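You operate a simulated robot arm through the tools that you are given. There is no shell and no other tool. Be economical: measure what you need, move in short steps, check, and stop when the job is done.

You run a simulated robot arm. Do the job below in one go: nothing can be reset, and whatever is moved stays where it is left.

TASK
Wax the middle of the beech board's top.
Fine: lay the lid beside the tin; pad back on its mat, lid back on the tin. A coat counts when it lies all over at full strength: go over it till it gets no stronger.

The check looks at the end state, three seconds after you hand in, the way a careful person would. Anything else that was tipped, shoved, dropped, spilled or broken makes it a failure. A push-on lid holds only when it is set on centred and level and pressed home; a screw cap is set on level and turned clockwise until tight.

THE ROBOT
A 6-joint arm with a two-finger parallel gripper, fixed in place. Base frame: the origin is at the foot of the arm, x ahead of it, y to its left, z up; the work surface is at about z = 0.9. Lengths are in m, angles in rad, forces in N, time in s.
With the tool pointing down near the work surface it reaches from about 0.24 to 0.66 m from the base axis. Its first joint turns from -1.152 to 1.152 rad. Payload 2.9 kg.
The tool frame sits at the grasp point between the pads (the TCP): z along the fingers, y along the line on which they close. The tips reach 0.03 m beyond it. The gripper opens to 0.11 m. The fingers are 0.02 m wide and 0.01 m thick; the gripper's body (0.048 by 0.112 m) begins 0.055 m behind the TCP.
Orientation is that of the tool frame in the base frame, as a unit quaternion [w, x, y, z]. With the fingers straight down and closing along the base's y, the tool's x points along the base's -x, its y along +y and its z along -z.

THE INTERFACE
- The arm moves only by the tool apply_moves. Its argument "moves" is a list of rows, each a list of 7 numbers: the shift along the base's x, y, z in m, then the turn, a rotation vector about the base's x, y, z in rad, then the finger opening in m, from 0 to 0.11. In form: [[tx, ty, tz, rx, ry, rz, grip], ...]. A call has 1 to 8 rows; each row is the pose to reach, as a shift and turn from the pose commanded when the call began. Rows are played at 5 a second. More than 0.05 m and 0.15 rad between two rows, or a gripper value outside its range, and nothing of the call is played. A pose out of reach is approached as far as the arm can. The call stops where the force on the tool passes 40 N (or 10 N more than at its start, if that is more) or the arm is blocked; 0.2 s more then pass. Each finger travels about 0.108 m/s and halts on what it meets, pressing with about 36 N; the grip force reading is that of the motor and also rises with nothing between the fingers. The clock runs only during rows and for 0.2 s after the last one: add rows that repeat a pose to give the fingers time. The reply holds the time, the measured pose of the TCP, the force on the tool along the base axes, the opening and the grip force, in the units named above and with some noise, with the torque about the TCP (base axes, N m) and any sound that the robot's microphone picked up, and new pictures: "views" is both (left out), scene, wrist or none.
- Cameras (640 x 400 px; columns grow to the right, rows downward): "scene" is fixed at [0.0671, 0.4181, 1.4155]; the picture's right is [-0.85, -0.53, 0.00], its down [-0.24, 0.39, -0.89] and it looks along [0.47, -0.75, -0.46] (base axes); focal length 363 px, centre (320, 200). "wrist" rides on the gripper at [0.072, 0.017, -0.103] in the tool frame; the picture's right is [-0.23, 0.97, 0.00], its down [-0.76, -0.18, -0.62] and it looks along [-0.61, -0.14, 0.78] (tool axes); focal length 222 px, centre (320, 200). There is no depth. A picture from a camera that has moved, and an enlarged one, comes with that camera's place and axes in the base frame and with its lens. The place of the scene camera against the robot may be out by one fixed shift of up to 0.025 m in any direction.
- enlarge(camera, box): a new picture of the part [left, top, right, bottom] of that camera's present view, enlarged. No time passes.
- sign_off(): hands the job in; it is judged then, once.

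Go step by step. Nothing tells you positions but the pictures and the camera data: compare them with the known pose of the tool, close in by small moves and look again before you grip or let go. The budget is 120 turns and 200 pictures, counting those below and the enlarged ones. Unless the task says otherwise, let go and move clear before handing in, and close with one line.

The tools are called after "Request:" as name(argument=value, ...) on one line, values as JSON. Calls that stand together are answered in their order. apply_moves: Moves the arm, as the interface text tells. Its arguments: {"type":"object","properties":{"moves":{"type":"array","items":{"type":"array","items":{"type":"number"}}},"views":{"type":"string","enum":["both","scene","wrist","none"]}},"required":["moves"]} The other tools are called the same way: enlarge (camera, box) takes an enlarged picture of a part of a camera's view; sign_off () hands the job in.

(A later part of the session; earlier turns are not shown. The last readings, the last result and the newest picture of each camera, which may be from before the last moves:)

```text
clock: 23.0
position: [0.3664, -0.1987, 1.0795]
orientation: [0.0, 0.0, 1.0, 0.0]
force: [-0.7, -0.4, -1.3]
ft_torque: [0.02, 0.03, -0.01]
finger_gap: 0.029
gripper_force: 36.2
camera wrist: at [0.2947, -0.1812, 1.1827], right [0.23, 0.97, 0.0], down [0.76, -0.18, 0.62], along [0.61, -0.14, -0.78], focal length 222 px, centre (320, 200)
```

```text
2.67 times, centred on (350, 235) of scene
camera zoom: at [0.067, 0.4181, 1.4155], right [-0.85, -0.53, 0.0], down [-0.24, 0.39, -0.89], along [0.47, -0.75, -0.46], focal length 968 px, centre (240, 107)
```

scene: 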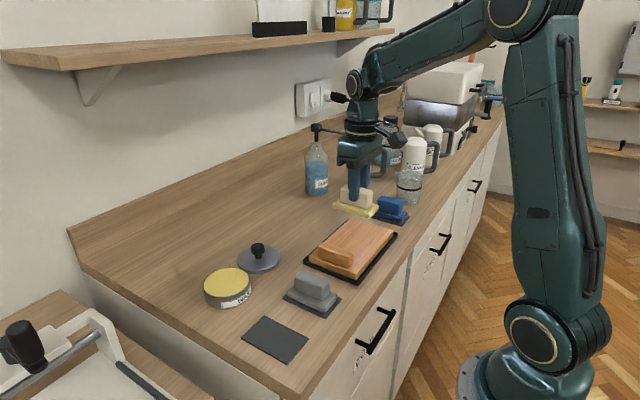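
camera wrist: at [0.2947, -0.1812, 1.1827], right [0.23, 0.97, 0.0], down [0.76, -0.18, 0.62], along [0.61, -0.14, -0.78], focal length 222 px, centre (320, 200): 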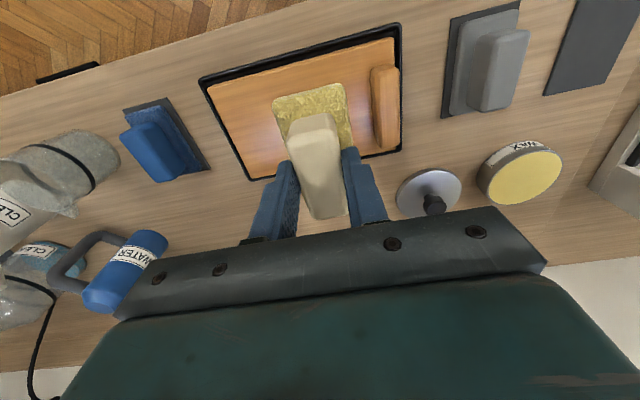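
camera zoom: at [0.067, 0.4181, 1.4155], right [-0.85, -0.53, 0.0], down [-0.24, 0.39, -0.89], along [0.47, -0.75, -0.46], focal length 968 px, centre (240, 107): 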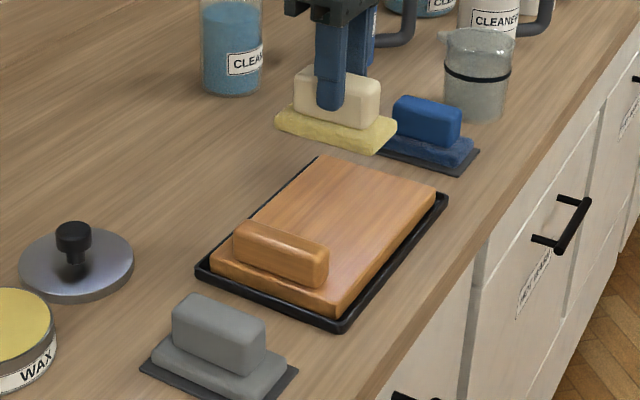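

The board's top spans x 0.32–0.437 and y −0.31 to −0.113, with the raised bar starting at about y≥−0.143, so its middle is about (0.379, −0.211). I lower the pad onto it in small steps.

Request:
apply_moves(moves=[[0.014, -0.012, -0.03, 0, 0, 0, 0.01], [0.014, -0.012, -0.06, 0, 0, 0, 0.01], [0.014, -0.012, -0.075, 0, 0, 0, 0.01], [0.014, -0.012, -0.08, 0, 0, 0, 0.01], [0.014, -0.012, -0.08, 0, 0, 0, 0.01]])

Request:
enlarge(camera="scene", box=[290, 180, 420, 300])

```text
clock: 24.2
position: [0.3804, -0.2106, 0.9994]
orientation: [0.0, 0.0, 1.0, -0.001]
force: [0.4, -0.2, -0.9]
ft_torque: [-0.01, 0.0, 0.01]
finger_gap: 0.0289
gripper_force: 35.7
camera wrist: at [0.3094, -0.1933, 1.1021], right [0.23, 0.97, 0.0], down [0.76, -0.18, 0.62], along [0.61, -0.14, -0.78], focal length 222 px, centre (320, 200)
```

scene: 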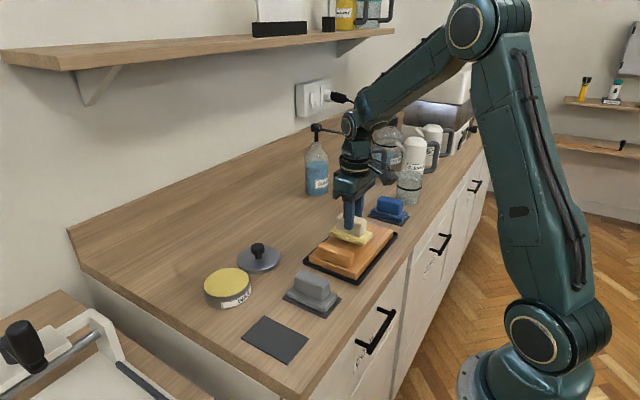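
wrist: 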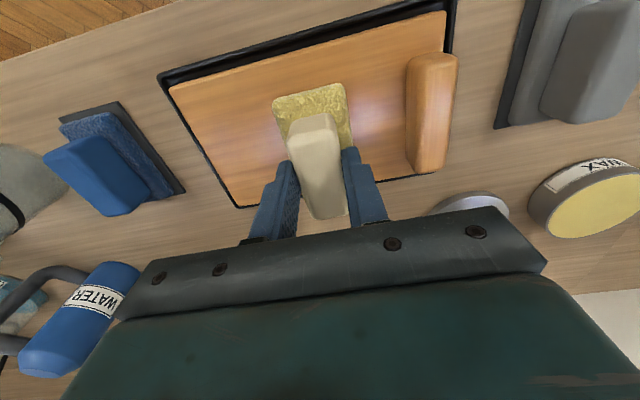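

```text
3.33 times, centred on (355, 240) of scene
camera zoom: at [0.0671, 0.4181, 1.4155], right [-0.85, -0.53, 0.0], down [-0.24, 0.39, -0.89], along [0.47, -0.75, -0.46], focal length 1210 px, centre (203, 67)
```

zoom: 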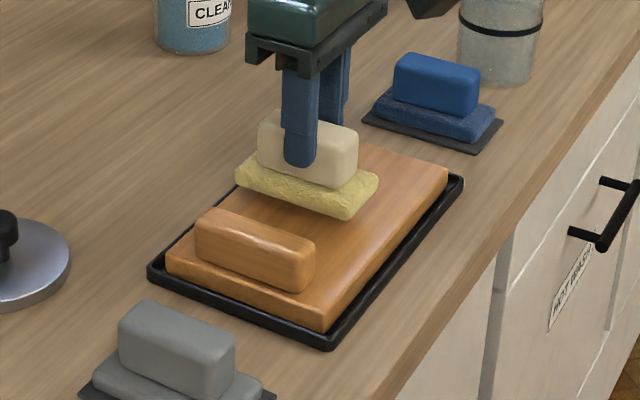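

The board estimate holds. I continue down to light contact.

Request:
apply_moves(moves=[[0, 0, -0.004, 0, 0, 0, 0.01], [0, 0, -0.007, 0, 0, 0, 0.01], [0, 0, -0.009, 0, 0, 0, 0.01], [0, 0, -0.009, 0, 0, 0, 0.01]], views="none")

```text
clock: 25.2
position: [0.3798, -0.2122, 0.9901]
orientation: [0.0, 0.0, 1.0, 0.0]
force: [0.8, 0.9, -0.8]
ft_torque: [-0.03, 0.0, 0.01]
finger_gap: 0.029
gripper_force: 35.9
```

Request:
apply_moves(moves=[[0, 0, -0.002, 0, 0, 0, 0.01], [0, 0, -0.003, 0, 0, 0, 0.01], [0, 0, -0.004, 0, 0, 0, 0.01], [0, 0, -0.004, 0, 0, 0, 0.01]], views="none")

Request:
enlarge(camera="scene", box=[290, 180, 420, 300])

```text
clock: 26.2
position: [0.3801, -0.2111, 0.9874]
orientation: [0.0, 0.0, 1.0, 0.001]
force: [-0.1, 0.1, -0.1]
ft_torque: [0.0, 0.03, -0.03]
finger_gap: 0.029
gripper_force: 36.1
```

```text
3.33 times, centred on (355, 240) of scene
camera zoom: at [0.0671, 0.4181, 1.4155], right [-0.85, -0.53, 0.0], down [-0.24, 0.39, -0.89], along [0.47, -0.75, -0.46], focal length 1210 px, centre (203, 67)
```

zoom: 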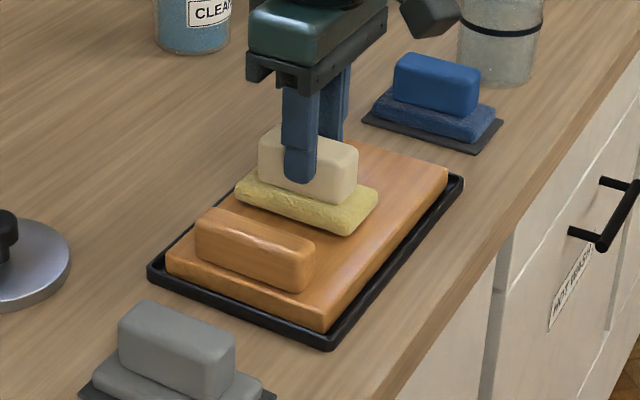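

Request:
apply_moves(moves=[[0, 0, -0.001, 0, 0, 0, 0.01], [0, 0, -0.002, 0, 0, 0, 0.01], [0, 0, -0.003, 0, 0, 0, 0.01], [0, 0, -0.003, 0, 0, 0, 0.01]], views="none")

```text
clock: 27.2
position: [0.3805, -0.2102, 0.9829]
orientation: [0.0, -0.001, 1.0, 0.0]
force: [-0.5, -1.0, -0.4]
ft_torque: [-0.01, -0.01, -0.01]
finger_gap: 0.029
gripper_force: 36.4
```

Request:
apply_moves(moves=[[0, 0, -0.001, 0, 0, 0, 0.01], [0, 0, -0.002, 0, 0, 0, 0.01], [0, 0, -0.003, 0, 0, 0, 0.01], [0, 0, -0.003, 0, 0, 0, 0.01]], views="none")

Request:
enlarge(camera="scene", box=[310, 195, 400, 275])

```text
clock: 28.2
position: [0.3812, -0.2121, 0.982]
orientation: [0.002, 0.0, 1.0, -0.001]
force: [-8.1, 2.4, 28.8]
ft_torque: [0.14, 0.37, 0.02]
finger_gap: 0.029
gripper_force: 36.4
```

```text
5.00 times, centred on (355, 235) of scene
camera zoom: at [0.0665, 0.4183, 1.4154], right [-0.85, -0.53, 0.0], down [-0.24, 0.39, -0.89], along [0.47, -0.75, -0.46], focal length 1815 px, centre (145, 25)
```

zoom: 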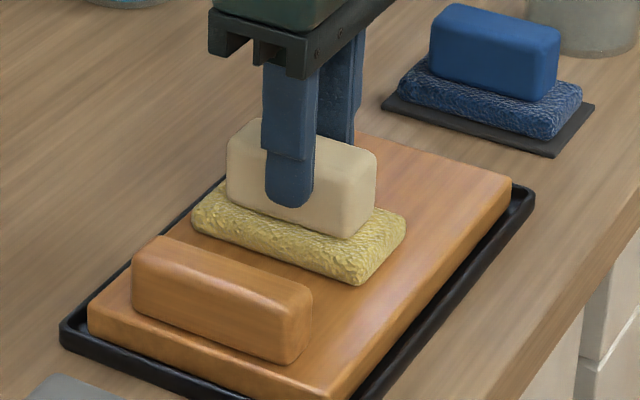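

Contact is at TCP z≈0.982. I ease to about 10 N and make a first slow stroke along y.

Request:
apply_moves(moves=[[0, 0, 0.001, 0, 0, 0, 0.01], [0, 0.015, 0.001, 0, 0, 0, 0.01], [0, 0.03, 0.001, 0, 0, 0, 0.01], [0, 0.01, 0.001, 0, 0, 0, 0.01], [0, -0.01, 0.001, 0, 0, 0, 0.01], [0, -0.03, 0.001, 0, 0, 0, 0.01], [0, -0.045, 0.001, 0, 0, 0, 0.01], [0, -0.045, 0.001, 0, 0, 0, 0.01]], views="wrist")

Request:
enlarge(camera="scene", box=[300, 185, 410, 285])

```text
clock: 30.0
position: [0.381, -0.2562, 0.983]
orientation: [0.001, 0.0, 1.0, 0.0]
force: [0.3, 14.1, 32.1]
ft_torque: [0.56, -0.01, 0.06]
finger_gap: 0.0291
gripper_force: 36.6
camera wrist: at [0.309, -0.2389, 1.0852], right [0.23, 0.97, 0.0], down [0.76, -0.18, 0.62], along [0.61, -0.14, -0.78], focal length 222 px, centre (320, 200)
```

wrist: 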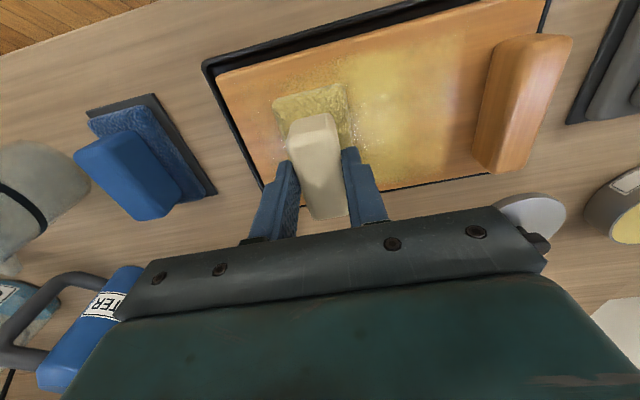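

```text
4.00 times, centred on (355, 235) of scene
camera zoom: at [0.0667, 0.4187, 1.4153], right [-0.85, -0.53, 0.0], down [-0.24, 0.39, -0.89], along [0.47, -0.75, -0.46], focal length 1452 px, centre (180, 60)
```

zoom: 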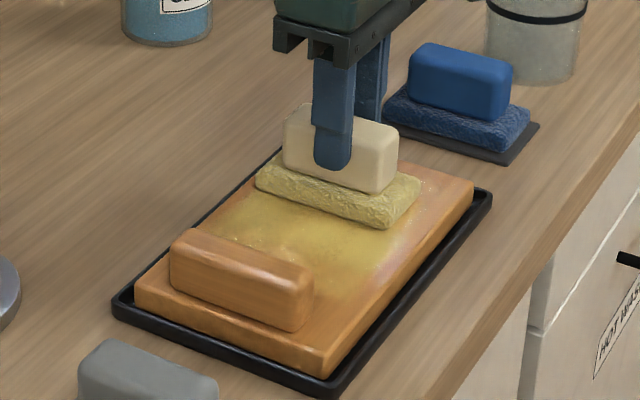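

Wax is going on. I ease the pressure slightly and keep stroking with a small x offset.

Request:
apply_moves(moves=[[-0.008, 0.0, 0.001, 0, 0, 0, 0.01], [-0.008, 0.025, 0.001, 0, 0, 0, 0.01], [-0.008, 0.05, 0.001, 0, 0, 0, 0.01], [-0.008, 0.075, 0.001, 0, 0, 0, 0.01], [0.006, 0.075, 0.001, 0, 0, 0, 0.01], [0.006, 0.05, 0.001, 0, 0, 0, 0.01], [0.006, 0.025, 0.001, 0, 0, 0, 0.01], [0.006, 0.0, 0.001, 0, 0, 0, 0.01]], views="none")

Request:
enlarge(camera="scene", box=[300, 185, 410, 285])

```text
clock: 31.8
position: [0.3859, -0.2559, 0.9824]
orientation: [-0.002, 0.0, 1.0, 0.0]
force: [-0.7, 2.5, 3.9]
ft_torque: [0.08, -0.06, 0.04]
finger_gap: 0.0289
gripper_force: 36.5
```

```text
4.00 times, centred on (355, 235) of scene
camera zoom: at [0.067, 0.4182, 1.4155], right [-0.85, -0.53, 0.0], down [-0.24, 0.39, -0.89], along [0.47, -0.75, -0.46], focal length 1452 px, centre (180, 60)
```

zoom: 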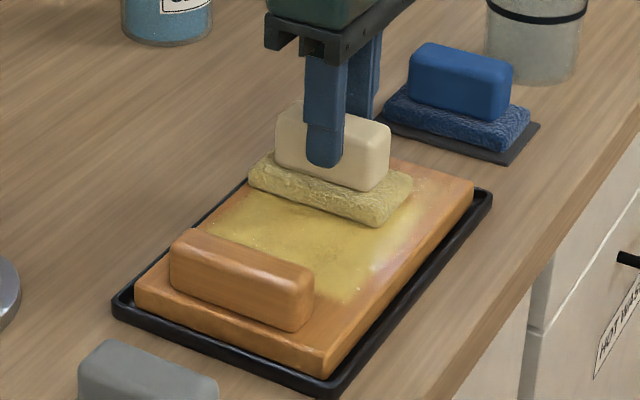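

Request:
apply_moves(moves=[[0.0, 0.025, -0.0007, 0, 0, 0, 0.01], [0.0, 0.05, -0.0007, 0, 0, 0, 0.01], [0.0, 0.075, -0.0007, 0, 0, 0, 0.01], [-0.014, 0.075, -0.0007, 0, 0, 0, 0.01], [-0.014, 0.05, -0.0007, 0, 0, 0, 0.01], [-0.014, 0.025, -0.0007, 0, 0, 0, 0.01], [-0.014, 0.0, -0.0007, 0, 0, 0, 0.01], [-0.014, 0.0, -0.0007, 0, 0, 0, 0.01]], views="none")

Request:
enlarge(camera="scene", box=[300, 185, 410, 285])

```text
clock: 33.6
position: [0.3729, -0.2569, 0.9836]
orientation: [0.0, -0.001, 1.0, 0.0]
force: [-0.5, 6.5, 15.6]
ft_torque: [0.27, -0.02, 0.05]
finger_gap: 0.0289
gripper_force: 35.9
```

```text
4.00 times, centred on (355, 235) of scene
camera zoom: at [0.0669, 0.4184, 1.4154], right [-0.85, -0.53, 0.0], down [-0.24, 0.39, -0.89], along [0.47, -0.75, -0.46], focal length 1452 px, centre (180, 60)
```

zoom: 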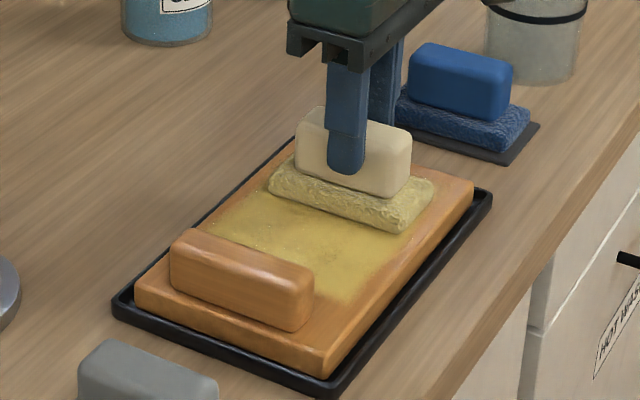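

Request:
apply_moves(moves=[[0.007, -0.01, 0, 0, 0, 0, 0.01], [0.007, 0.025, 0, 0, 0, 0, 0.01], [0.007, 0.05, 0, 0, 0, 0, 0.01], [0.007, 0.076, 0, 0, 0, 0, 0.01], [0.018, 0.076, 0, 0, 0, 0, 0.01], [0.018, 0.05, 0, 0, 0, 0, 0.01], [0.018, 0.025, 0, 0, 0, 0, 0.01], [0.018, -0.008, 0, 0, 0, 0, 0.01]], views="none")

Request:
apply_moves(moves=[[-0.006, 0.0, 0, 0, 0, 0, 0.01], [-0.006, 0.025, 0, 0, 0, 0, 0.01], [-0.006, 0.05, 0, 0, 0, 0, 0.01], [-0.006, 0.085, 0, 0, 0, 0, 0.01], [-0.018, 0.085, 0, 0, 0, 0, 0.01], [-0.018, 0.05, 0, 0, 0, 0, 0.01], [-0.018, 0.02, 0, 0, 0, 0, 0.01], [-0.018, 0.0, 0.03, 0, 0, 0, 0.01]], views="wrist")

Request:
enlarge(camera="scene", box=[300, 185, 410, 285])

```text
clock: 35.4
position: [0.3913, -0.2655, 0.9824]
orientation: [0.0, 0.0, 1.0, 0.0]
force: [0.5, 7.4, 13.5]
ft_torque: [0.29, -0.11, 0.01]
finger_gap: 0.0289
gripper_force: 36.2
```

```text
clock: 37.2
position: [0.3733, -0.2638, 1.0119]
orientation: [-0.001, 0.001, 1.0, 0.0]
force: [0.4, 0.1, -1.0]
ft_torque: [0.01, 0.01, 0.02]
finger_gap: 0.0289
gripper_force: 36.1
camera wrist: at [0.3015, -0.247, 1.1146], right [0.23, 0.97, 0.0], down [0.76, -0.18, 0.62], along [0.61, -0.14, -0.78], focal length 222 px, centre (320, 200)
```

wrist: 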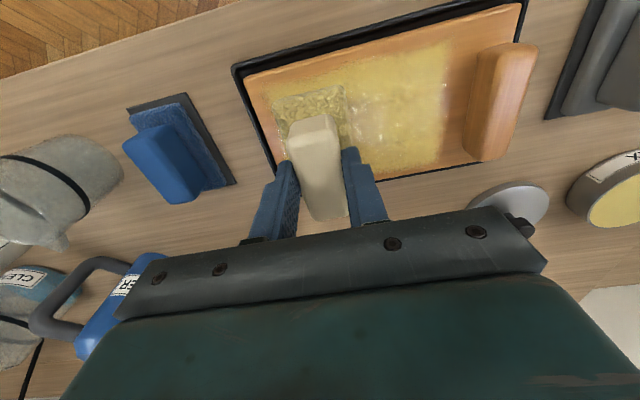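

```text
4.00 times, centred on (355, 235) of scene
camera zoom: at [0.0671, 0.4181, 1.4155], right [-0.85, -0.53, 0.0], down [-0.24, 0.39, -0.89], along [0.47, -0.75, -0.46], focal length 1452 px, centre (180, 60)
```

zoom: 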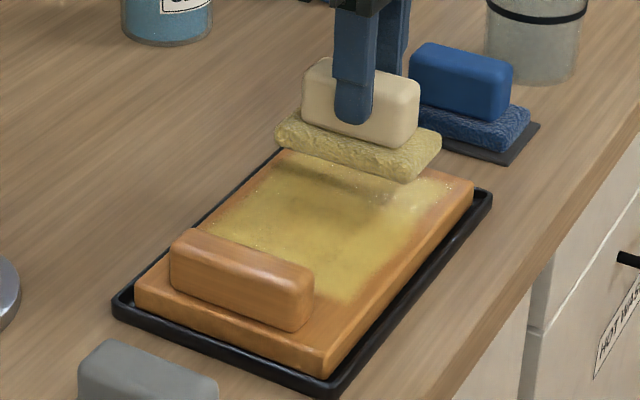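

Request:
enlarge(camera="wrist", box=[230, 0, 550, 200])

Request:
enlarge(camera="scene", box=[330, 215, 400, 265])

```text
2.00 times, centred on (390, 100) of wrist
camera zoom: at [0.3015, -0.247, 1.1146], right [0.23, 0.97, 0.0], down [0.76, -0.18, 0.62], along [0.61, -0.14, -0.78], focal length 444 px, centre (180, 400)
```

zoom: 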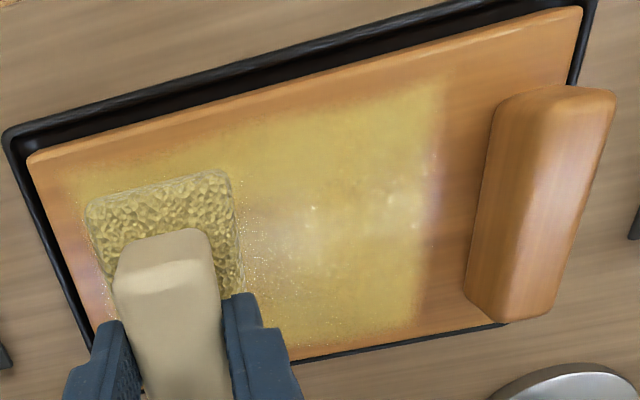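

```text
8.00 times, centred on (365, 240) of scene
camera zoom: at [0.0671, 0.4181, 1.4155], right [-0.85, -0.53, 0.0], down [-0.24, 0.39, -0.89], along [0.47, -0.75, -0.46], focal length 2905 px, centre (-40, -120)
```

zoom: 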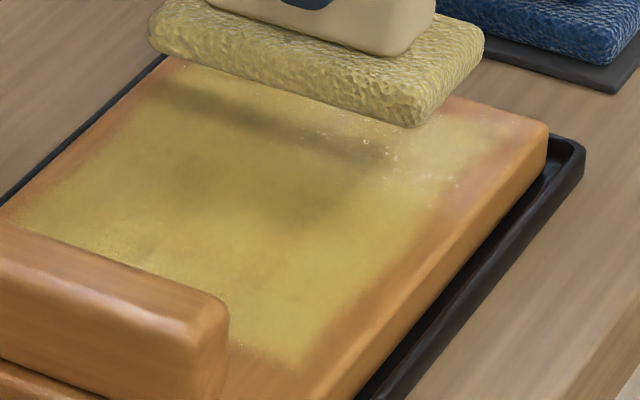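

The coat is filling in, but the far end is weaker and the pad looks partly spent. I recharge it at the tin.

Request:
apply_moves(moves=[[0, 0.0, 0.045, 0, 0, 0, 0.01], [0.01, 0.03, 0.065, 0, 0, 0, 0.01], [0.025, 0.075, 0.065, 0, 0, 0, 0.01], [0.043, 0.12, 0.065, 0, 0, 0, 0.01], [0.06, 0.165, 0.065, 0, 0, 0, 0.01], [0.08, 0.21, 0.065, 0, 0, 0, 0.01], [0.1, 0.255, 0.065, 0, 0, 0, 0.01], [0.12, 0.285, 0.065, 0, 0, 0, 0.01]], views="none")

Request:
apply_moves(moves=[[0.023, 0.03, 0.0, 0, 0, 0, 0.01], [0.023, 0.03, -0.04, 0, 0, 0, 0.01], [0.023, 0.03, -0.055, 0, 0, 0, 0.01], [0.023, 0.03, -0.055, 0, 0, 0, 0.01]], views="none")

Request:
enlarge(camera="scene", box=[180, 210, 290, 310])

```text
clock: 39.0
position: [0.4928, 0.0224, 1.0751]
orientation: [-0.001, 0.0, 1.0, 0.001]
force: [-0.3, -0.4, -0.8]
ft_torque: [0.0, 0.03, 0.0]
finger_gap: 0.029
gripper_force: 35.9
```

```text
clock: 40.0
position: [0.5156, 0.0493, 1.0204]
orientation: [-0.001, 0.0, 1.0, 0.0]
force: [0.6, -0.5, -0.3]
ft_torque: [-0.03, 0.07, -0.02]
finger_gap: 0.0289
gripper_force: 36.3
```

```text
4.00 times, centred on (235, 260) of scene
camera zoom: at [0.0671, 0.4181, 1.4155], right [-0.85, -0.53, 0.0], down [-0.24, 0.39, -0.89], along [0.47, -0.75, -0.46], focal length 1452 px, centre (660, -40)
```

zoom: 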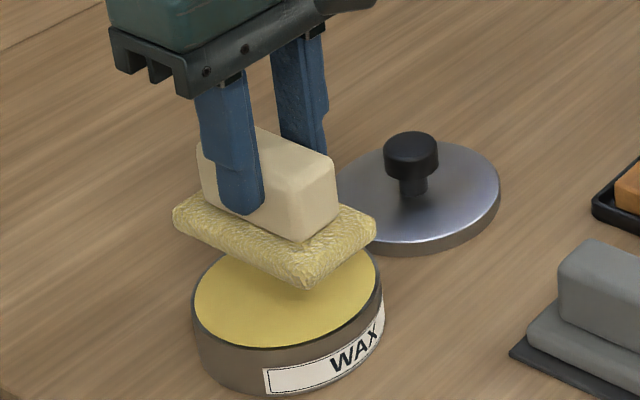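

Request:
apply_moves(moves=[[0.001, 0.001, -0.015, 0, 0, 0, 0.01], [0.001, 0.001, -0.025, 0, 0, 0, 0.01], [0.001, 0.001, -0.0295, 0, 0, 0, 0.01], [0.001, 0.001, -0.0305, 0, 0, 0, 0.01], [0.001, 0.001, -0.0305, 0, 0, 0, 0.01], [0.001, 0.001, -0.0305, 0, 0, 0, 0.01]], views="none")

Request:
enlarge(camera="scene", box=[180, 210, 290, 310])

```text
clock: 41.4
position: [0.5171, 0.0515, 0.9909]
orientation: [0.001, 0.0, 1.0, 0.0]
force: [0.1, -0.2, -0.3]
ft_torque: [0.01, 0.02, 0.0]
finger_gap: 0.0286
gripper_force: 36.1
```

```text
4.00 times, centred on (235, 260) of scene
camera zoom: at [0.0671, 0.4181, 1.4155], right [-0.85, -0.53, 0.0], down [-0.24, 0.39, -0.89], along [0.47, -0.75, -0.46], focal length 1452 px, centre (660, -40)
```

zoom: 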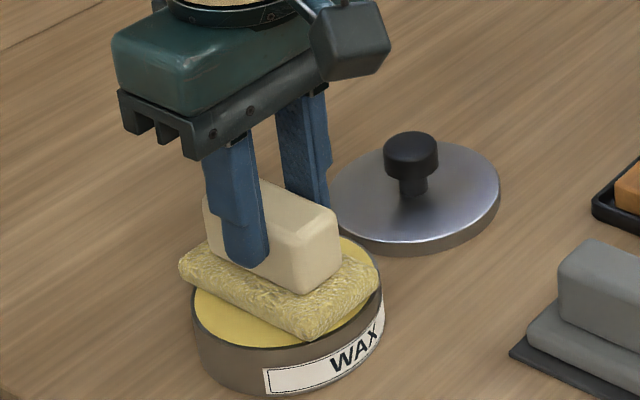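

Request:
apply_moves(moves=[[0, 0, -0.001, 0, 0, 0, 0.01], [0, 0, -0.0015, 0, 0, 0, 0.01], [0, 0, -0.0015, 0, 0, 0, 0.01], [0, 0, -0.0015, 0, 0, 0, 0.01]], views="none")

Request:
enlarge(camera="scene", box=[180, 210, 290, 310])

```text
clock: 42.4
position: [0.5166, 0.0512, 0.9911]
orientation: [-0.001, 0.0, 1.0, 0.0]
force: [-1.7, -0.7, 2.7]
ft_torque: [-0.01, 0.11, -0.01]
finger_gap: 0.0287
gripper_force: 35.9
```

```text
4.00 times, centred on (235, 260) of scene
camera zoom: at [0.067, 0.4181, 1.4155], right [-0.85, -0.53, 0.0], down [-0.24, 0.39, -0.89], along [0.47, -0.75, -0.46], focal length 1452 px, centre (660, -40)
```

zoom: 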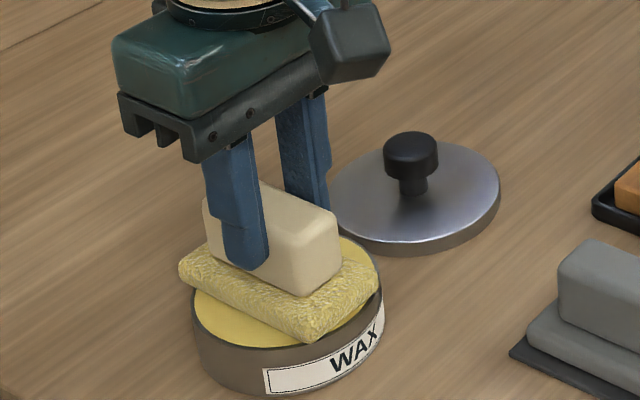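

The pad is recharged. I return to the board.

Request:
apply_moves(moves=[[0, 0, 0.04, 0, 0, 0, 0.01], [-0.01, -0.01, 0.08, 0, 0, 0, 0.01], [-0.035, -0.05, 0.085, 0, 0, 0, 0.01], [-0.06, -0.09, 0.085, 0, 0, 0, 0.01], [-0.085, -0.13, 0.085, 0, 0, 0, 0.01], [-0.11, -0.17, 0.085, 0, 0, 0, 0.01], [-0.13, -0.21, 0.085, 0, 0, 0, 0.01], [-0.14, -0.25, 0.07, 0, 0, 0, 0.01]], views="none")

Request:
apply_moves(moves=[[0.0, -0.01, -0.035, 0, 0, 0, 0.01], [0.0, -0.015, -0.06, 0, 0, 0, 0.01], [0.0, -0.015, -0.07, 0, 0, 0, 0.01], [0.0, -0.015, -0.075, 0, 0, 0, 0.01], [0.0, -0.015, -0.077, 0, 0, 0, 0.01], [0.0, -0.015, -0.077, 0, 0, 0, 0.01]], views="none")

```text
clock: 44.2
position: [0.3767, -0.1995, 1.0592]
orientation: [-0.001, -0.001, 1.0, 0.0]
force: [-1.2, -0.8, 0.3]
ft_torque: [-0.02, -0.01, 0.01]
finger_gap: 0.029
gripper_force: 35.8
```

```text
clock: 45.6
position: [0.3764, -0.2136, 0.9832]
orientation: [0.0, 0.0, 1.0, -0.001]
force: [0.0, -0.2, -1.2]
ft_torque: [0.0, -0.02, 0.01]
finger_gap: 0.0288
gripper_force: 35.6
```

Request:
apply_moves(moves=[[0, 0, -0.0025, 0, 0, 0, 0.01], [0, -0.025, -0.0025, 0, 0, 0, 0.01], [0, -0.055, -0.0025, 0, 0, 0, 0.01], [-0.012, -0.055, -0.0025, 0, 0, 0, 0.01], [-0.012, -0.025, -0.0025, 0, 0, 0, 0.01], [-0.012, 0.005, -0.0025, 0, 0, 0, 0.01], [-0.012, 0.035, -0.0025, 0, 0, 0, 0.01], [0.012, 0.035, -0.0025, 0, 0, 0, 0.01]], views="none")

Request:
enlarge(camera="scene", box=[300, 185, 410, 285])

```text
clock: 47.4
position: [0.3864, -0.1787, 0.9819]
orientation: [-0.002, 0.001, 1.0, 0.001]
force: [-17.0, 1.7, 32.3]
ft_torque: [-0.05, 0.07, 0.02]
finger_gap: 0.029
gripper_force: 36.0
```

```text
4.00 times, centred on (355, 235) of scene
camera zoom: at [0.0661, 0.4183, 1.4154], right [-0.85, -0.53, 0.0], down [-0.24, 0.39, -0.89], along [0.48, -0.75, -0.46], focal length 1452 px, centre (180, 60)
```

zoom: 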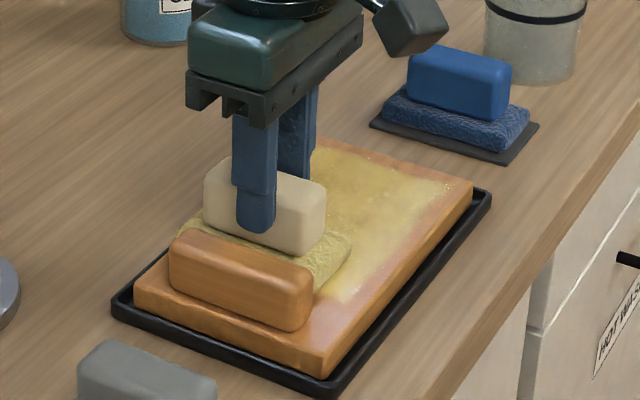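

Request:
apply_moves(moves=[[0, -0.03, 0.0008, 0, 0, 0, 0.01], [0, -0.06, 0.0008, 0, 0, 0, 0.01], [0, -0.088, 0.0008, 0, 0, 0, 0.01], [-0.012, -0.088, 0.0008, 0, 0, 0, 0.01], [-0.012, -0.06, 0.0008, 0, 0, 0, 0.01], [-0.012, -0.03, 0.0008, 0, 0, 0, 0.01], [-0.012, 0.0, 0.0008, 0, 0, 0, 0.01], [-0.022, 0, 0.0008, 0, 0, 0, 0.01]], views="none")

Request:
apply_moves(moves=[[0, -0.03, 0, 0, 0, 0, 0.01], [0, -0.06, 0, 0, 0, 0, 0.01], [0, -0.088, 0, 0, 0, 0, 0.01], [0.017, -0.088, 0, 0, 0, 0, 0.01], [0.017, -0.06, 0, 0, 0, 0, 0.01], [0.017, -0.03, 0, 0, 0, 0, 0.01], [0.017, 0.0, 0, 0, 0, 0, 0.01], [0.017, -0.02, 0.0, 0, 0, 0, 0.01]], views="none")

Request:
apply_moves(moves=[[0, -0.02, 0, 0, 0, 0, 0.01], [0, -0.045, 0, 0, 0, 0, 0.01], [0, -0.07, 0, 0, 0, 0, 0.01], [-0.008, -0.07, 0, 0, 0, 0, 0.01], [-0.008, -0.04, 0, 0, 0, 0, 0.01], [-0.008, -0.01, 0, 0, 0, 0, 0.01], [-0.008, 0.01, 0.01, 0, 0, 0, 0.01], [-0.008, 0.03, 0.05, 0, 0, 0, 0.01]])

Request:
enlarge(camera="scene", box=[300, 185, 410, 285])

```text
clock: 49.2
position: [0.3673, -0.1764, 0.9814]
orientation: [0.0, -0.002, 1.0, 0.0]
force: [6.0, 1.8, 11.0]
ft_torque: [0.06, -0.35, 0.01]
finger_gap: 0.0289
gripper_force: 35.7
```

```text
clock: 51.0
position: [0.3844, -0.1976, 0.9818]
orientation: [0.001, -0.003, 1.0, 0.001]
force: [0.8, 11.8, 21.5]
ft_torque: [0.43, -0.12, 0.01]
finger_gap: 0.0289
gripper_force: 36.5
```

```text
clock: 52.8
position: [0.377, -0.1674, 1.0319]
orientation: [-0.001, 0.001, 1.0, 0.001]
force: [1.0, -0.7, 0.7]
ft_torque: [-0.01, 0.01, 0.04]
finger_gap: 0.0288
gripper_force: 36.0
camera wrist: at [0.304, -0.1498, 1.1338], right [0.23, 0.97, 0.0], down [0.76, -0.18, 0.62], along [0.61, -0.14, -0.78], focal length 222 px, centre (320, 200)
```

scene: 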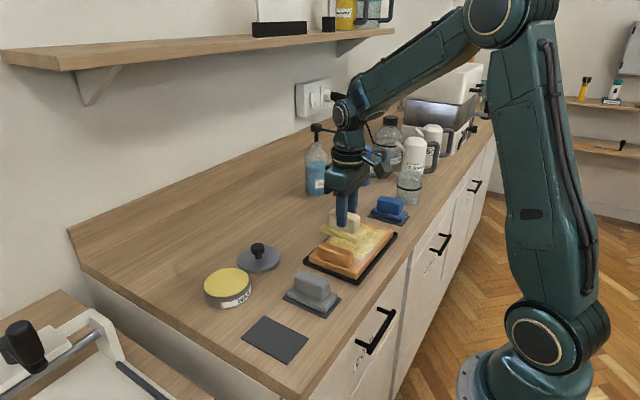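
wrist: 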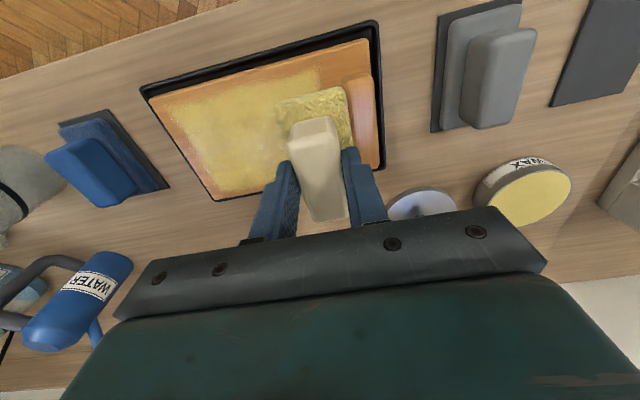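

```text
4.00 times, centred on (355, 235) of scene
camera zoom: at [0.0671, 0.4181, 1.4155], right [-0.85, -0.53, 0.0], down [-0.24, 0.39, -0.89], along [0.47, -0.75, -0.46], focal length 1452 px, centre (180, 60)
```

zoom: 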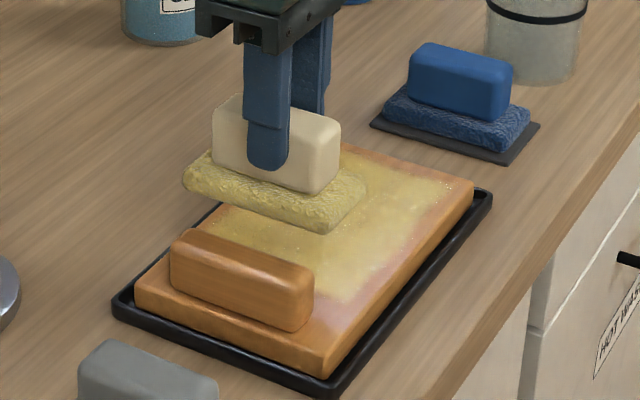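

I move the pad clear to inspect the coat.

Request:
apply_moves(moves=[[0, 0.02, 0.03, 0, 0, 0, 0.01], [-0.003, 0.065, 0.035, 0, 0, 0, 0.01], [-0.006, 0.11, 0.035, 0, 0, 0, 0.01], [-0.01, 0.155, 0.035, 0, 0, 0, 0.01], [-0.01, 0.155, 0.035, 0, 0, 0, 0.01]], views="none")

Request:
enlarge(camera="scene", box=[300, 205, 400, 285])

Request:
enlarge(camera="wrist", box=[60, 30, 320, 200])

```text
clock: 54.0
position: [0.3667, -0.0132, 1.0652]
orientation: [0.0, 0.0, 1.0, 0.0]
force: [-0.3, -0.1, -0.5]
ft_torque: [0.01, -0.04, 0.0]
finger_gap: 0.0288
gripper_force: 35.9
```

```text
5.00 times, centred on (350, 245) of scene
camera zoom: at [0.067, 0.4181, 1.4155], right [-0.85, -0.53, 0.0], down [-0.24, 0.39, -0.89], along [0.47, -0.75, -0.46], focal length 1815 px, centre (170, -25)
```

zoom: 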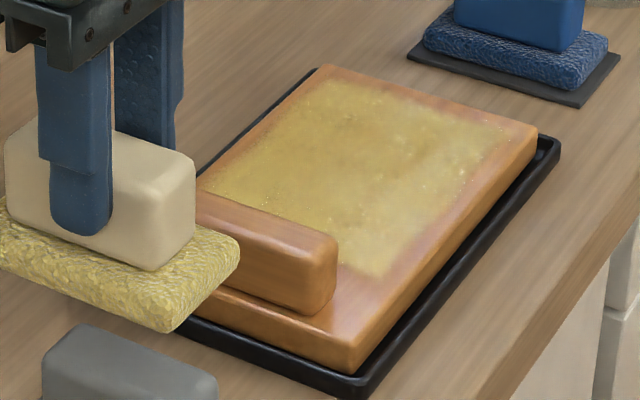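

```text
2.35 times, centred on (190, 115) of wrist
camera zoom: at [0.2952, 0.0049, 1.1686], right [0.23, 0.97, 0.0], down [0.76, -0.18, 0.62], along [0.61, -0.14, -0.78], focal length 523 px, centre (626, 400)
```

zoom: 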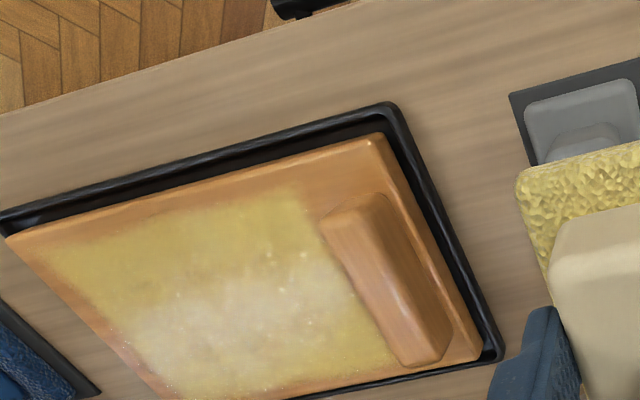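

The coat is wide and nearly uniform, though slightly mottled, and the pad is still charged. I do one more full set to see whether it still strengthens.

Request:
apply_moves(moves=[[0.005, -0.045, 0.0, 0, 0, 0, 0.01], [0.01, -0.09, 0.0, 0, 0, 0, 0.01], [0.01, -0.135, 0.0, 0, 0, 0, 0.01], [0.01, -0.17, -0.03, 0, 0, 0, 0.01], [0.01, -0.17, -0.07, 0, 0, 0, 0.01], [0.01, -0.17, -0.08, 0, 0, 0, 0.01], [0.01, -0.17, -0.083, 0, 0, 0, 0.01], [0.01, -0.17, -0.083, 0, 0, 0, 0.01]], views="none")

```text
clock: 55.8
position: [0.3752, -0.183, 0.9826]
orientation: [0.0, 0.0, 1.0, 0.0]
force: [-0.3, -0.2, 0.1]
ft_torque: [0.02, 0.0, 0.01]
finger_gap: 0.0288
gripper_force: 35.7
```

Request:
apply_moves(moves=[[0, 0, -0.0018, 0, 0, 0, 0.01], [0, -0.03, -0.0018, 0, 0, 0, 0.01], [0, -0.06, -0.0018, 0, 0, 0, 0.01], [0, -0.084, -0.0018, 0, 0, 0, 0.01], [0.01, -0.084, -0.0018, 0, 0, 0, 0.01], [0.01, -0.06, -0.0018, 0, 0, 0, 0.01], [0.01, -0.03, -0.0018, 0, 0, 0, 0.01], [0.01, 0.004, -0.0018, 0, 0, 0, 0.01]], views="none")

Request:
apply_moves(moves=[[-0.02, 0.0, 0, 0, 0, 0, 0.01], [-0.02, -0.03, 0, 0, 0, 0, 0.01], [-0.02, -0.06, 0, 0, 0, 0, 0.01], [-0.02, -0.088, 0, 0, 0, 0, 0.01], [-0.008, -0.088, 0, 0, 0, 0, 0.01], [-0.008, -0.06, 0, 0, 0, 0, 0.01], [-0.008, -0.03, 0, 0, 0, 0, 0.01], [-0.008, 0.0, 0, 0, 0, 0, 0.01]], views="none")

Request:
apply_moves(moves=[[0, 0.01, 0.04, 0, 0, 0, 0.01], [0, 0.03, 0.08, 0, 0, 0, 0.01], [0, 0.075, 0.085, 0, 0, 0, 0.01], [-0.005, 0.12, 0.085, 0, 0, 0, 0.01], [-0.01, 0.165, 0.085, 0, 0, 0, 0.01], [-0.01, 0.165, 0.085, 0, 0, 0, 0.01]], views="none")

Request:
enlarge(camera="scene", box=[300, 205, 400, 285])

Request:
enlarge(camera="wrist", box=[60, 30, 320, 200])

```text
clock: 57.6
position: [0.3857, -0.1799, 0.982]
orientation: [0.0, 0.001, 1.0, 0.0]
force: [-1.0, -0.5, 0.6]
ft_torque: [-0.05, -0.09, -0.04]
finger_gap: 0.0291
gripper_force: 35.8
```

```text
clock: 59.4
position: [0.3782, -0.1795, 0.9828]
orientation: [0.0, 0.0, 1.0, 0.0]
force: [-0.2, 0.8, 0.0]
ft_torque: [0.02, 0.02, -0.01]
finger_gap: 0.0289
gripper_force: 36.0
```

```text
clock: 60.8
position: [0.3666, -0.0144, 1.0674]
orientation: [0.0, 0.0, 1.0, 0.0]
force: [-0.2, -0.3, -1.1]
ft_torque: [0.0, 0.01, 0.02]
finger_gap: 0.029
gripper_force: 35.8
```

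```text
5.00 times, centred on (350, 245) of scene
camera zoom: at [0.067, 0.4181, 1.4155], right [-0.85, -0.53, 0.0], down [-0.24, 0.39, -0.89], along [0.47, -0.75, -0.46], focal length 1815 px, centre (170, -25)
```

zoom: 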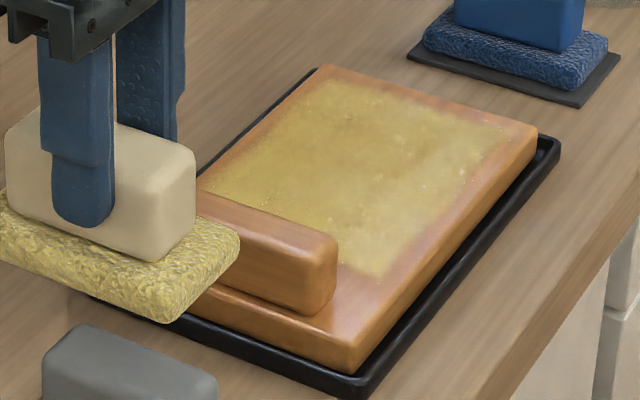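

```text
2.35 times, centred on (190, 115) of wrist
camera zoom: at [0.2957, 0.0028, 1.1705], right [0.23, 0.97, 0.0], down [0.76, -0.18, 0.62], along [0.61, -0.14, -0.78], focal length 523 px, centre (626, 400)
```

zoom: 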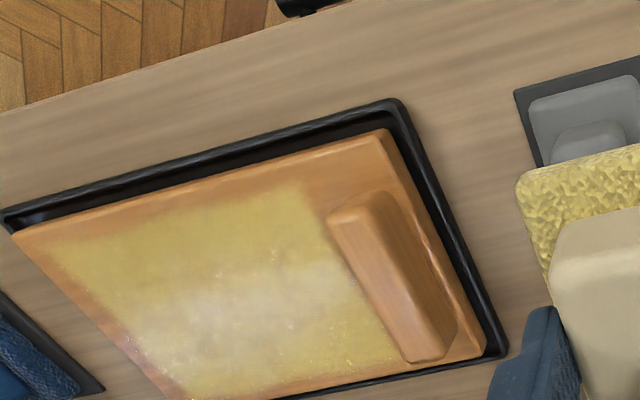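

No visible change, but that set rode with little force. I do one more pass with clear contact to be sure.

Request:
apply_moves(moves=[[0.005, -0.045, 0.0, 0, 0, 0, 0.01], [0.01, -0.09, 0.0, 0, 0, 0, 0.01], [0.01, -0.135, 0.0, 0, 0, 0, 0.01], [0.01, -0.168, -0.03, 0, 0, 0, 0.01], [0.01, -0.168, -0.07, 0, 0, 0, 0.01], [0.01, -0.168, -0.082, 0, 0, 0, 0.01], [0.01, -0.168, -0.085, 0, 0, 0, 0.01], [0.01, -0.168, -0.086, 0, 0, 0, 0.01]], views="none")

```text
clock: 62.6
position: [0.3773, -0.1836, 0.9814]
orientation: [0.001, 0.0, 1.0, 0.0]
force: [-2.6, -1.3, 8.6]
ft_torque: [-0.02, 0.18, 0.01]
finger_gap: 0.0289
gripper_force: 36.4
```

Request:
apply_moves(moves=[[0, 0, -0.0004, 0, 0, 0, 0.01], [0, -0.03, -0.0004, 0, 0, 0, 0.01], [0, -0.06, -0.0004, 0, 0, 0, 0.01], [0, -0.084, -0.0004, 0, 0, 0, 0.01], [0.01, -0.084, -0.0004, 0, 0, 0, 0.01], [0.01, -0.06, -0.0004, 0, 0, 0, 0.01], [0.01, -0.03, -0.0004, 0, 0, 0, 0.01], [0.01, 0.004, -0.0004, 0, 0, 0, 0.01]], views="none")

Request:
apply_moves(moves=[[-0.02, 0.0, 0, 0, 0, 0, 0.01], [-0.02, -0.03, 0, 0, 0, 0, 0.01], [-0.02, -0.06, 0, 0, 0, 0, 0.01], [-0.02, -0.088, 0, 0, 0, 0, 0.01], [-0.008, -0.088, 0, 0, 0, 0, 0.01], [-0.008, -0.06, 0, 0, 0, 0, 0.01], [-0.008, -0.03, 0, 0, 0, 0, 0.01], [-0.008, 0.0, 0, 0, 0, 0, 0.01]], views="none")

Request:
apply_moves(moves=[[0, 0.01, 0.04, 0, 0, 0, 0.01], [0, 0.03, 0.08, 0, 0, 0, 0.01], [0, 0.075, 0.085, 0, 0, 0, 0.01], [-0.005, 0.12, 0.085, 0, 0, 0, 0.01], [-0.01, 0.165, 0.085, 0, 0, 0, 0.01], [-0.01, 0.165, 0.085, 0, 0, 0, 0.01]], views="none")

Request:
enlarge(camera="scene", box=[300, 205, 400, 285])

Request:
enlarge(camera="wrist", box=[60, 30, 320, 200])

```text
clock: 64.4
position: [0.3883, -0.1788, 0.9819]
orientation: [0.002, 0.001, 1.0, -0.001]
force: [1.7, -11.0, 20.9]
ft_torque: [-0.45, -0.21, -0.03]
finger_gap: 0.0289
gripper_force: 35.5
```

```text
clock: 66.2
position: [0.3801, -0.1797, 0.9805]
orientation: [0.001, 0.0, 1.0, -0.001]
force: [0.8, -9.8, 19.9]
ft_torque: [-0.36, 0.1, 0.14]
finger_gap: 0.0289
gripper_force: 36.4
```

```text
clock: 67.6
position: [0.3708, -0.0119, 1.0652]
orientation: [0.0, 0.0, 1.0, 0.0]
force: [0.0, 1.3, -0.7]
ft_torque: [-0.02, -0.02, 0.02]
finger_gap: 0.0289
gripper_force: 36.1
```

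```text
5.00 times, centred on (350, 245) of scene
camera zoom: at [0.067, 0.4181, 1.4155], right [-0.85, -0.53, 0.0], down [-0.24, 0.39, -0.89], along [0.47, -0.75, -0.46], focal length 1815 px, centre (170, -25)
```

zoom: 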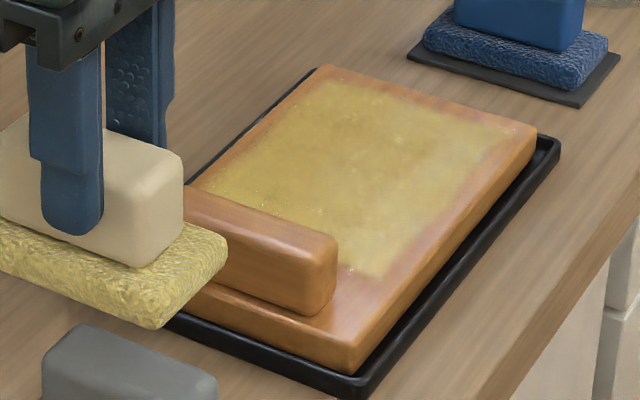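

```text
2.35 times, centred on (190, 115) of wrist
camera zoom: at [0.2985, 0.0054, 1.1679], right [0.23, 0.97, 0.0], down [0.76, -0.18, 0.62], along [0.61, -0.14, -0.78], focal length 523 px, centre (626, 400)
```

zoom: 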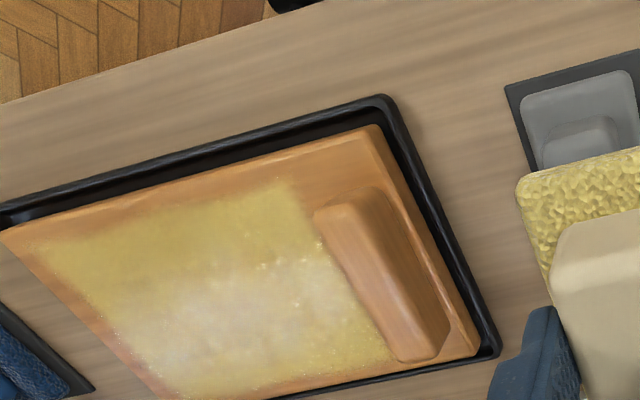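

The coat has stopped changing, so it is at full strength. I take the pad back over its mat.

Request:
apply_moves(moves=[[-0.002, 0.04, 0, 0, 0, 0, 0.01], [-0.0045, 0.08, 0, 0, 0, 0, 0.01], [-0.0045, 0.1025, 0, 0, 0, 0, 0.01], [-0.0045, 0.1025, -0.04, 0, 0, 0, 0.01], [-0.0045, 0.1025, -0.075, 0, 0, 0, 0.01], [-0.0045, 0.1025, -0.085, 0, 0, 0, 0.01], [-0.0045, 0.1025, -0.085, 0, 0, 0, 0.01]], views="wrist")

Request:
enlarge(camera="scene", box=[220, 260, 340, 370])

```text
clock: 69.2
position: [0.3649, 0.0875, 0.9787]
orientation: [0.0, -0.001, 1.0, 0.0]
force: [-0.3, 0.4, -0.7]
ft_torque: [0.01, -0.02, -0.03]
finger_gap: 0.029
gripper_force: 35.7
camera wrist: at [0.2936, 0.1058, 1.0826], right [0.23, 0.97, 0.0], down [0.76, -0.18, 0.62], along [0.61, -0.14, -0.78], focal length 222 px, centre (320, 200)
```

wrist: 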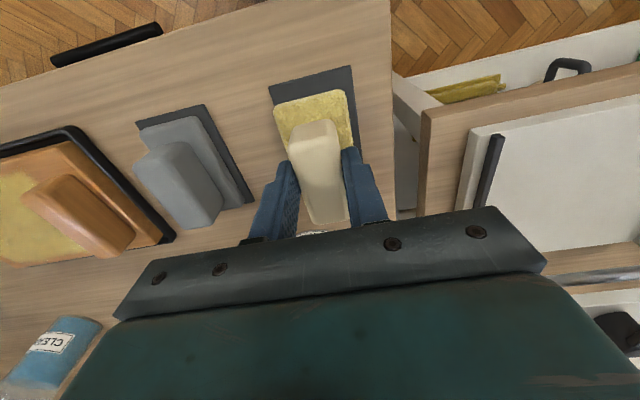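

```text
3.64 times, centred on (280, 315) of scene
camera zoom: at [0.0671, 0.4181, 1.4155], right [-0.85, -0.53, 0.0], down [-0.24, 0.39, -0.89], along [0.47, -0.75, -0.46], focal length 1320 px, centre (466, -218)
```

zoom: 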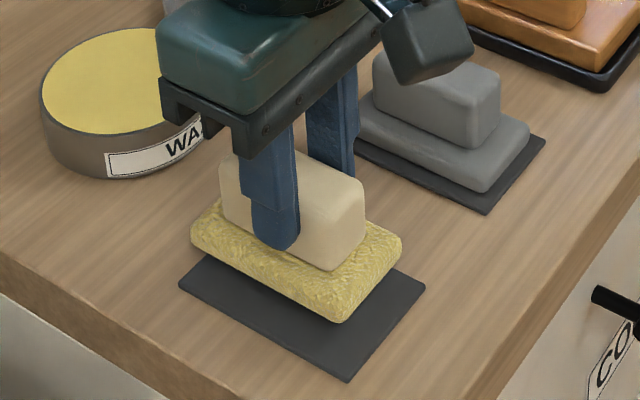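

The pad hangs squarely above its mat, within about 2 mm. I nudge it and lower to contact.

Request:
apply_moves(moves=[[-0.001, 0.001, -0.005, 0, 0, 0, 0.01], [-0.001, 0.001, -0.01, 0, 0, 0, 0.01], [-0.001, 0.001, -0.013, 0, 0, 0, 0.01], [-0.001, 0.001, -0.014, 0, 0, 0, 0.01], [-0.001, 0.001, -0.014, 0, 0, 0, 0.01]], views="none")

Request:
enlarge(camera="scene", box=[220, 260, 340, 370])

```text
clock: 70.4
position: [0.364, 0.0888, 0.9661]
orientation: [0.001, 0.0, 1.0, 0.0]
force: [-0.4, 1.3, -0.9]
ft_torque: [0.02, 0.03, 0.02]
finger_gap: 0.0288
gripper_force: 35.6
```

```text
3.64 times, centred on (280, 315) of scene
camera zoom: at [0.0671, 0.4181, 1.4155], right [-0.85, -0.53, 0.0], down [-0.24, 0.39, -0.89], along [0.47, -0.75, -0.46], focal length 1320 px, centre (466, -218)
```

zoom: 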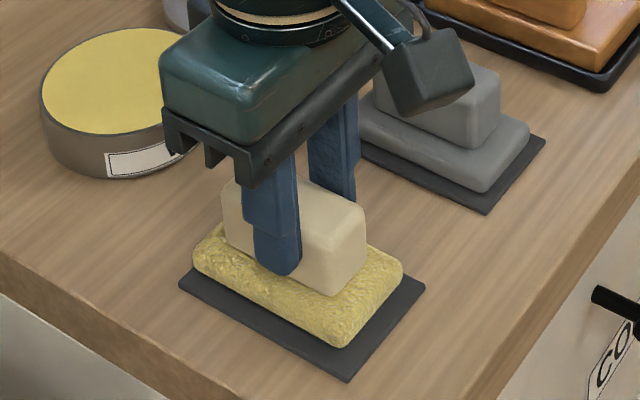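

Request:
apply_moves(moves=[[-0.001, 0.0005, -0.001, 0, 0, 0, 0.01], [-0.001, 0.0005, -0.002, 0, 0, 0, 0.01], [-0.001, 0.0005, -0.003, 0, 0, 0, 0.01], [-0.001, 0.0005, -0.003, 0, 0, 0, 0.01]], views="none")

```text
clock: 71.4
position: [0.3636, 0.0893, 0.9635]
orientation: [0.0, 0.0, 1.0, 0.0]
force: [-0.1, -0.2, 1.0]
ft_torque: [-0.01, -0.08, 0.01]
finger_gap: 0.0288
gripper_force: 35.8
```

Request:
apply_moves(moves=[[0, 0, -0.001, 0, 0, 0, 0.01], [0, 0, -0.001, 0, 0, 0, 0.01]], views="none")

Request:
enlarge(camera="scene", box=[220, 260, 340, 370])

```text
clock: 72.0
position: [0.363, 0.09, 0.9631]
orientation: [0.002, 0.0, 1.0, 0.0]
force: [-4.3, -1.3, 17.6]
ft_torque: [-0.08, 0.15, 0.01]
finger_gap: 0.0291
gripper_force: 36.0
```

```text
3.64 times, centred on (280, 315) of scene
camera zoom: at [0.0667, 0.418, 1.4155], right [-0.85, -0.53, 0.0], down [-0.24, 0.39, -0.89], along [0.47, -0.75, -0.46], focal length 1320 px, centre (466, -218)
```

zoom: 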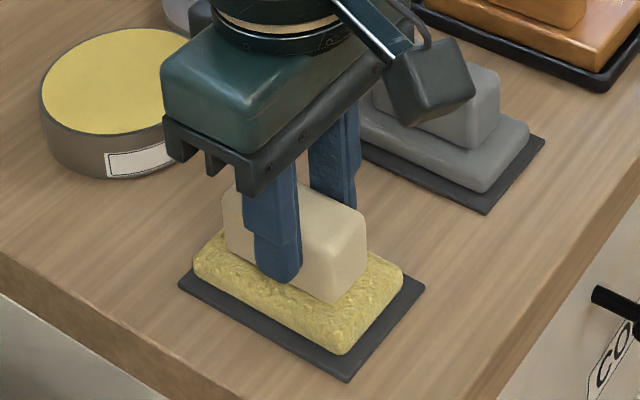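

The pad sits on its mat (17 N contact). I ease off, open and rise.

Request:
apply_moves(moves=[[0, 0, 0.0009, 0, 0, 0, 0.01], [0, 0, 0.0012, 0, 0, 0, 0.03], [0, 0, 0.0012, 0, 0, 0, 0.045], [0, 0, 0.0012, 0, 0, 0, 0.06], [0, 0, 0.0012, 0, 0, 0, 0.06], [0, 0, 0.04, 0, 0, 0, 0.06], [0, 0, 0.08, 0, 0, 0, 0.06]])

Request:
enlarge(camera="scene", box=[200, 220, 340, 370])

```text
clock: 73.6
position: [0.364, 0.0906, 1.0419]
orientation: [0.0, 0.0, 1.0, 0.0]
force: [0.3, 0.1, 0.5]
ft_torque: [0.01, -0.02, 0.0]
finger_gap: 0.0599
gripper_force: 0.1
camera wrist: at [0.2915, 0.1082, 1.1452], right [0.23, 0.97, 0.0], down [0.76, -0.18, 0.62], along [0.61, -0.14, -0.78], focal length 222 px, centre (320, 200)
```

scene: 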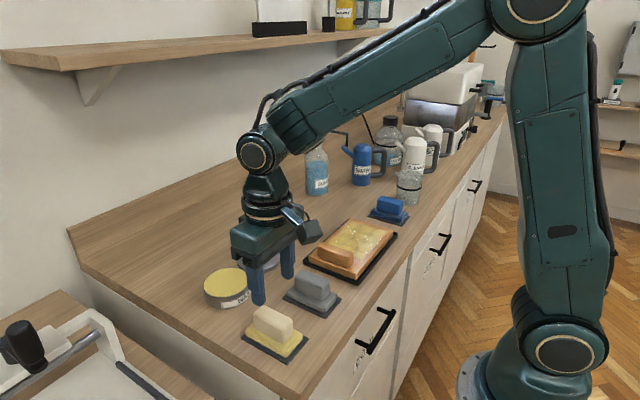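
wrist: 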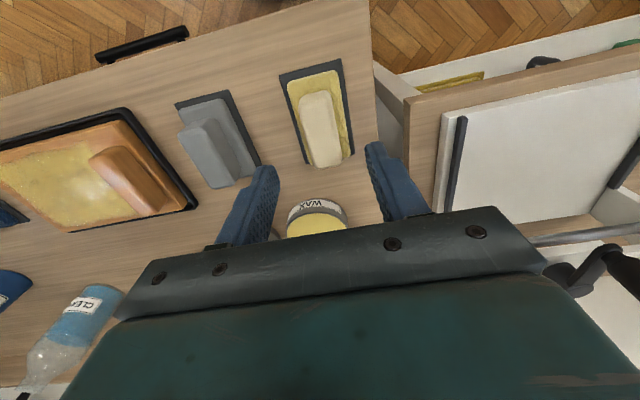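

```text
2.67 times, centred on (270, 295) of scene
camera zoom: at [0.067, 0.4181, 1.4155], right [-0.85, -0.53, 0.0], down [-0.24, 0.39, -0.89], along [0.47, -0.75, -0.46], focal length 968 px, centre (453, -53)
```

zoom: 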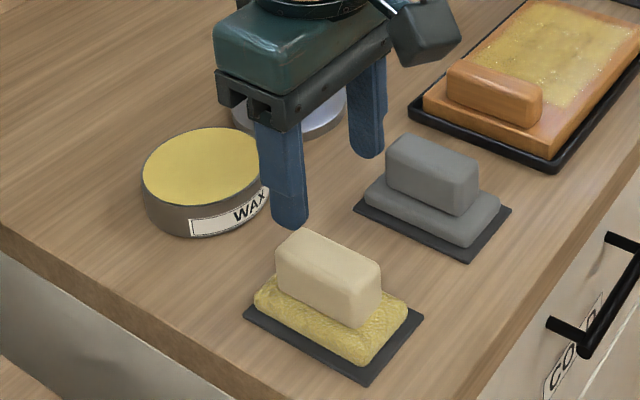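

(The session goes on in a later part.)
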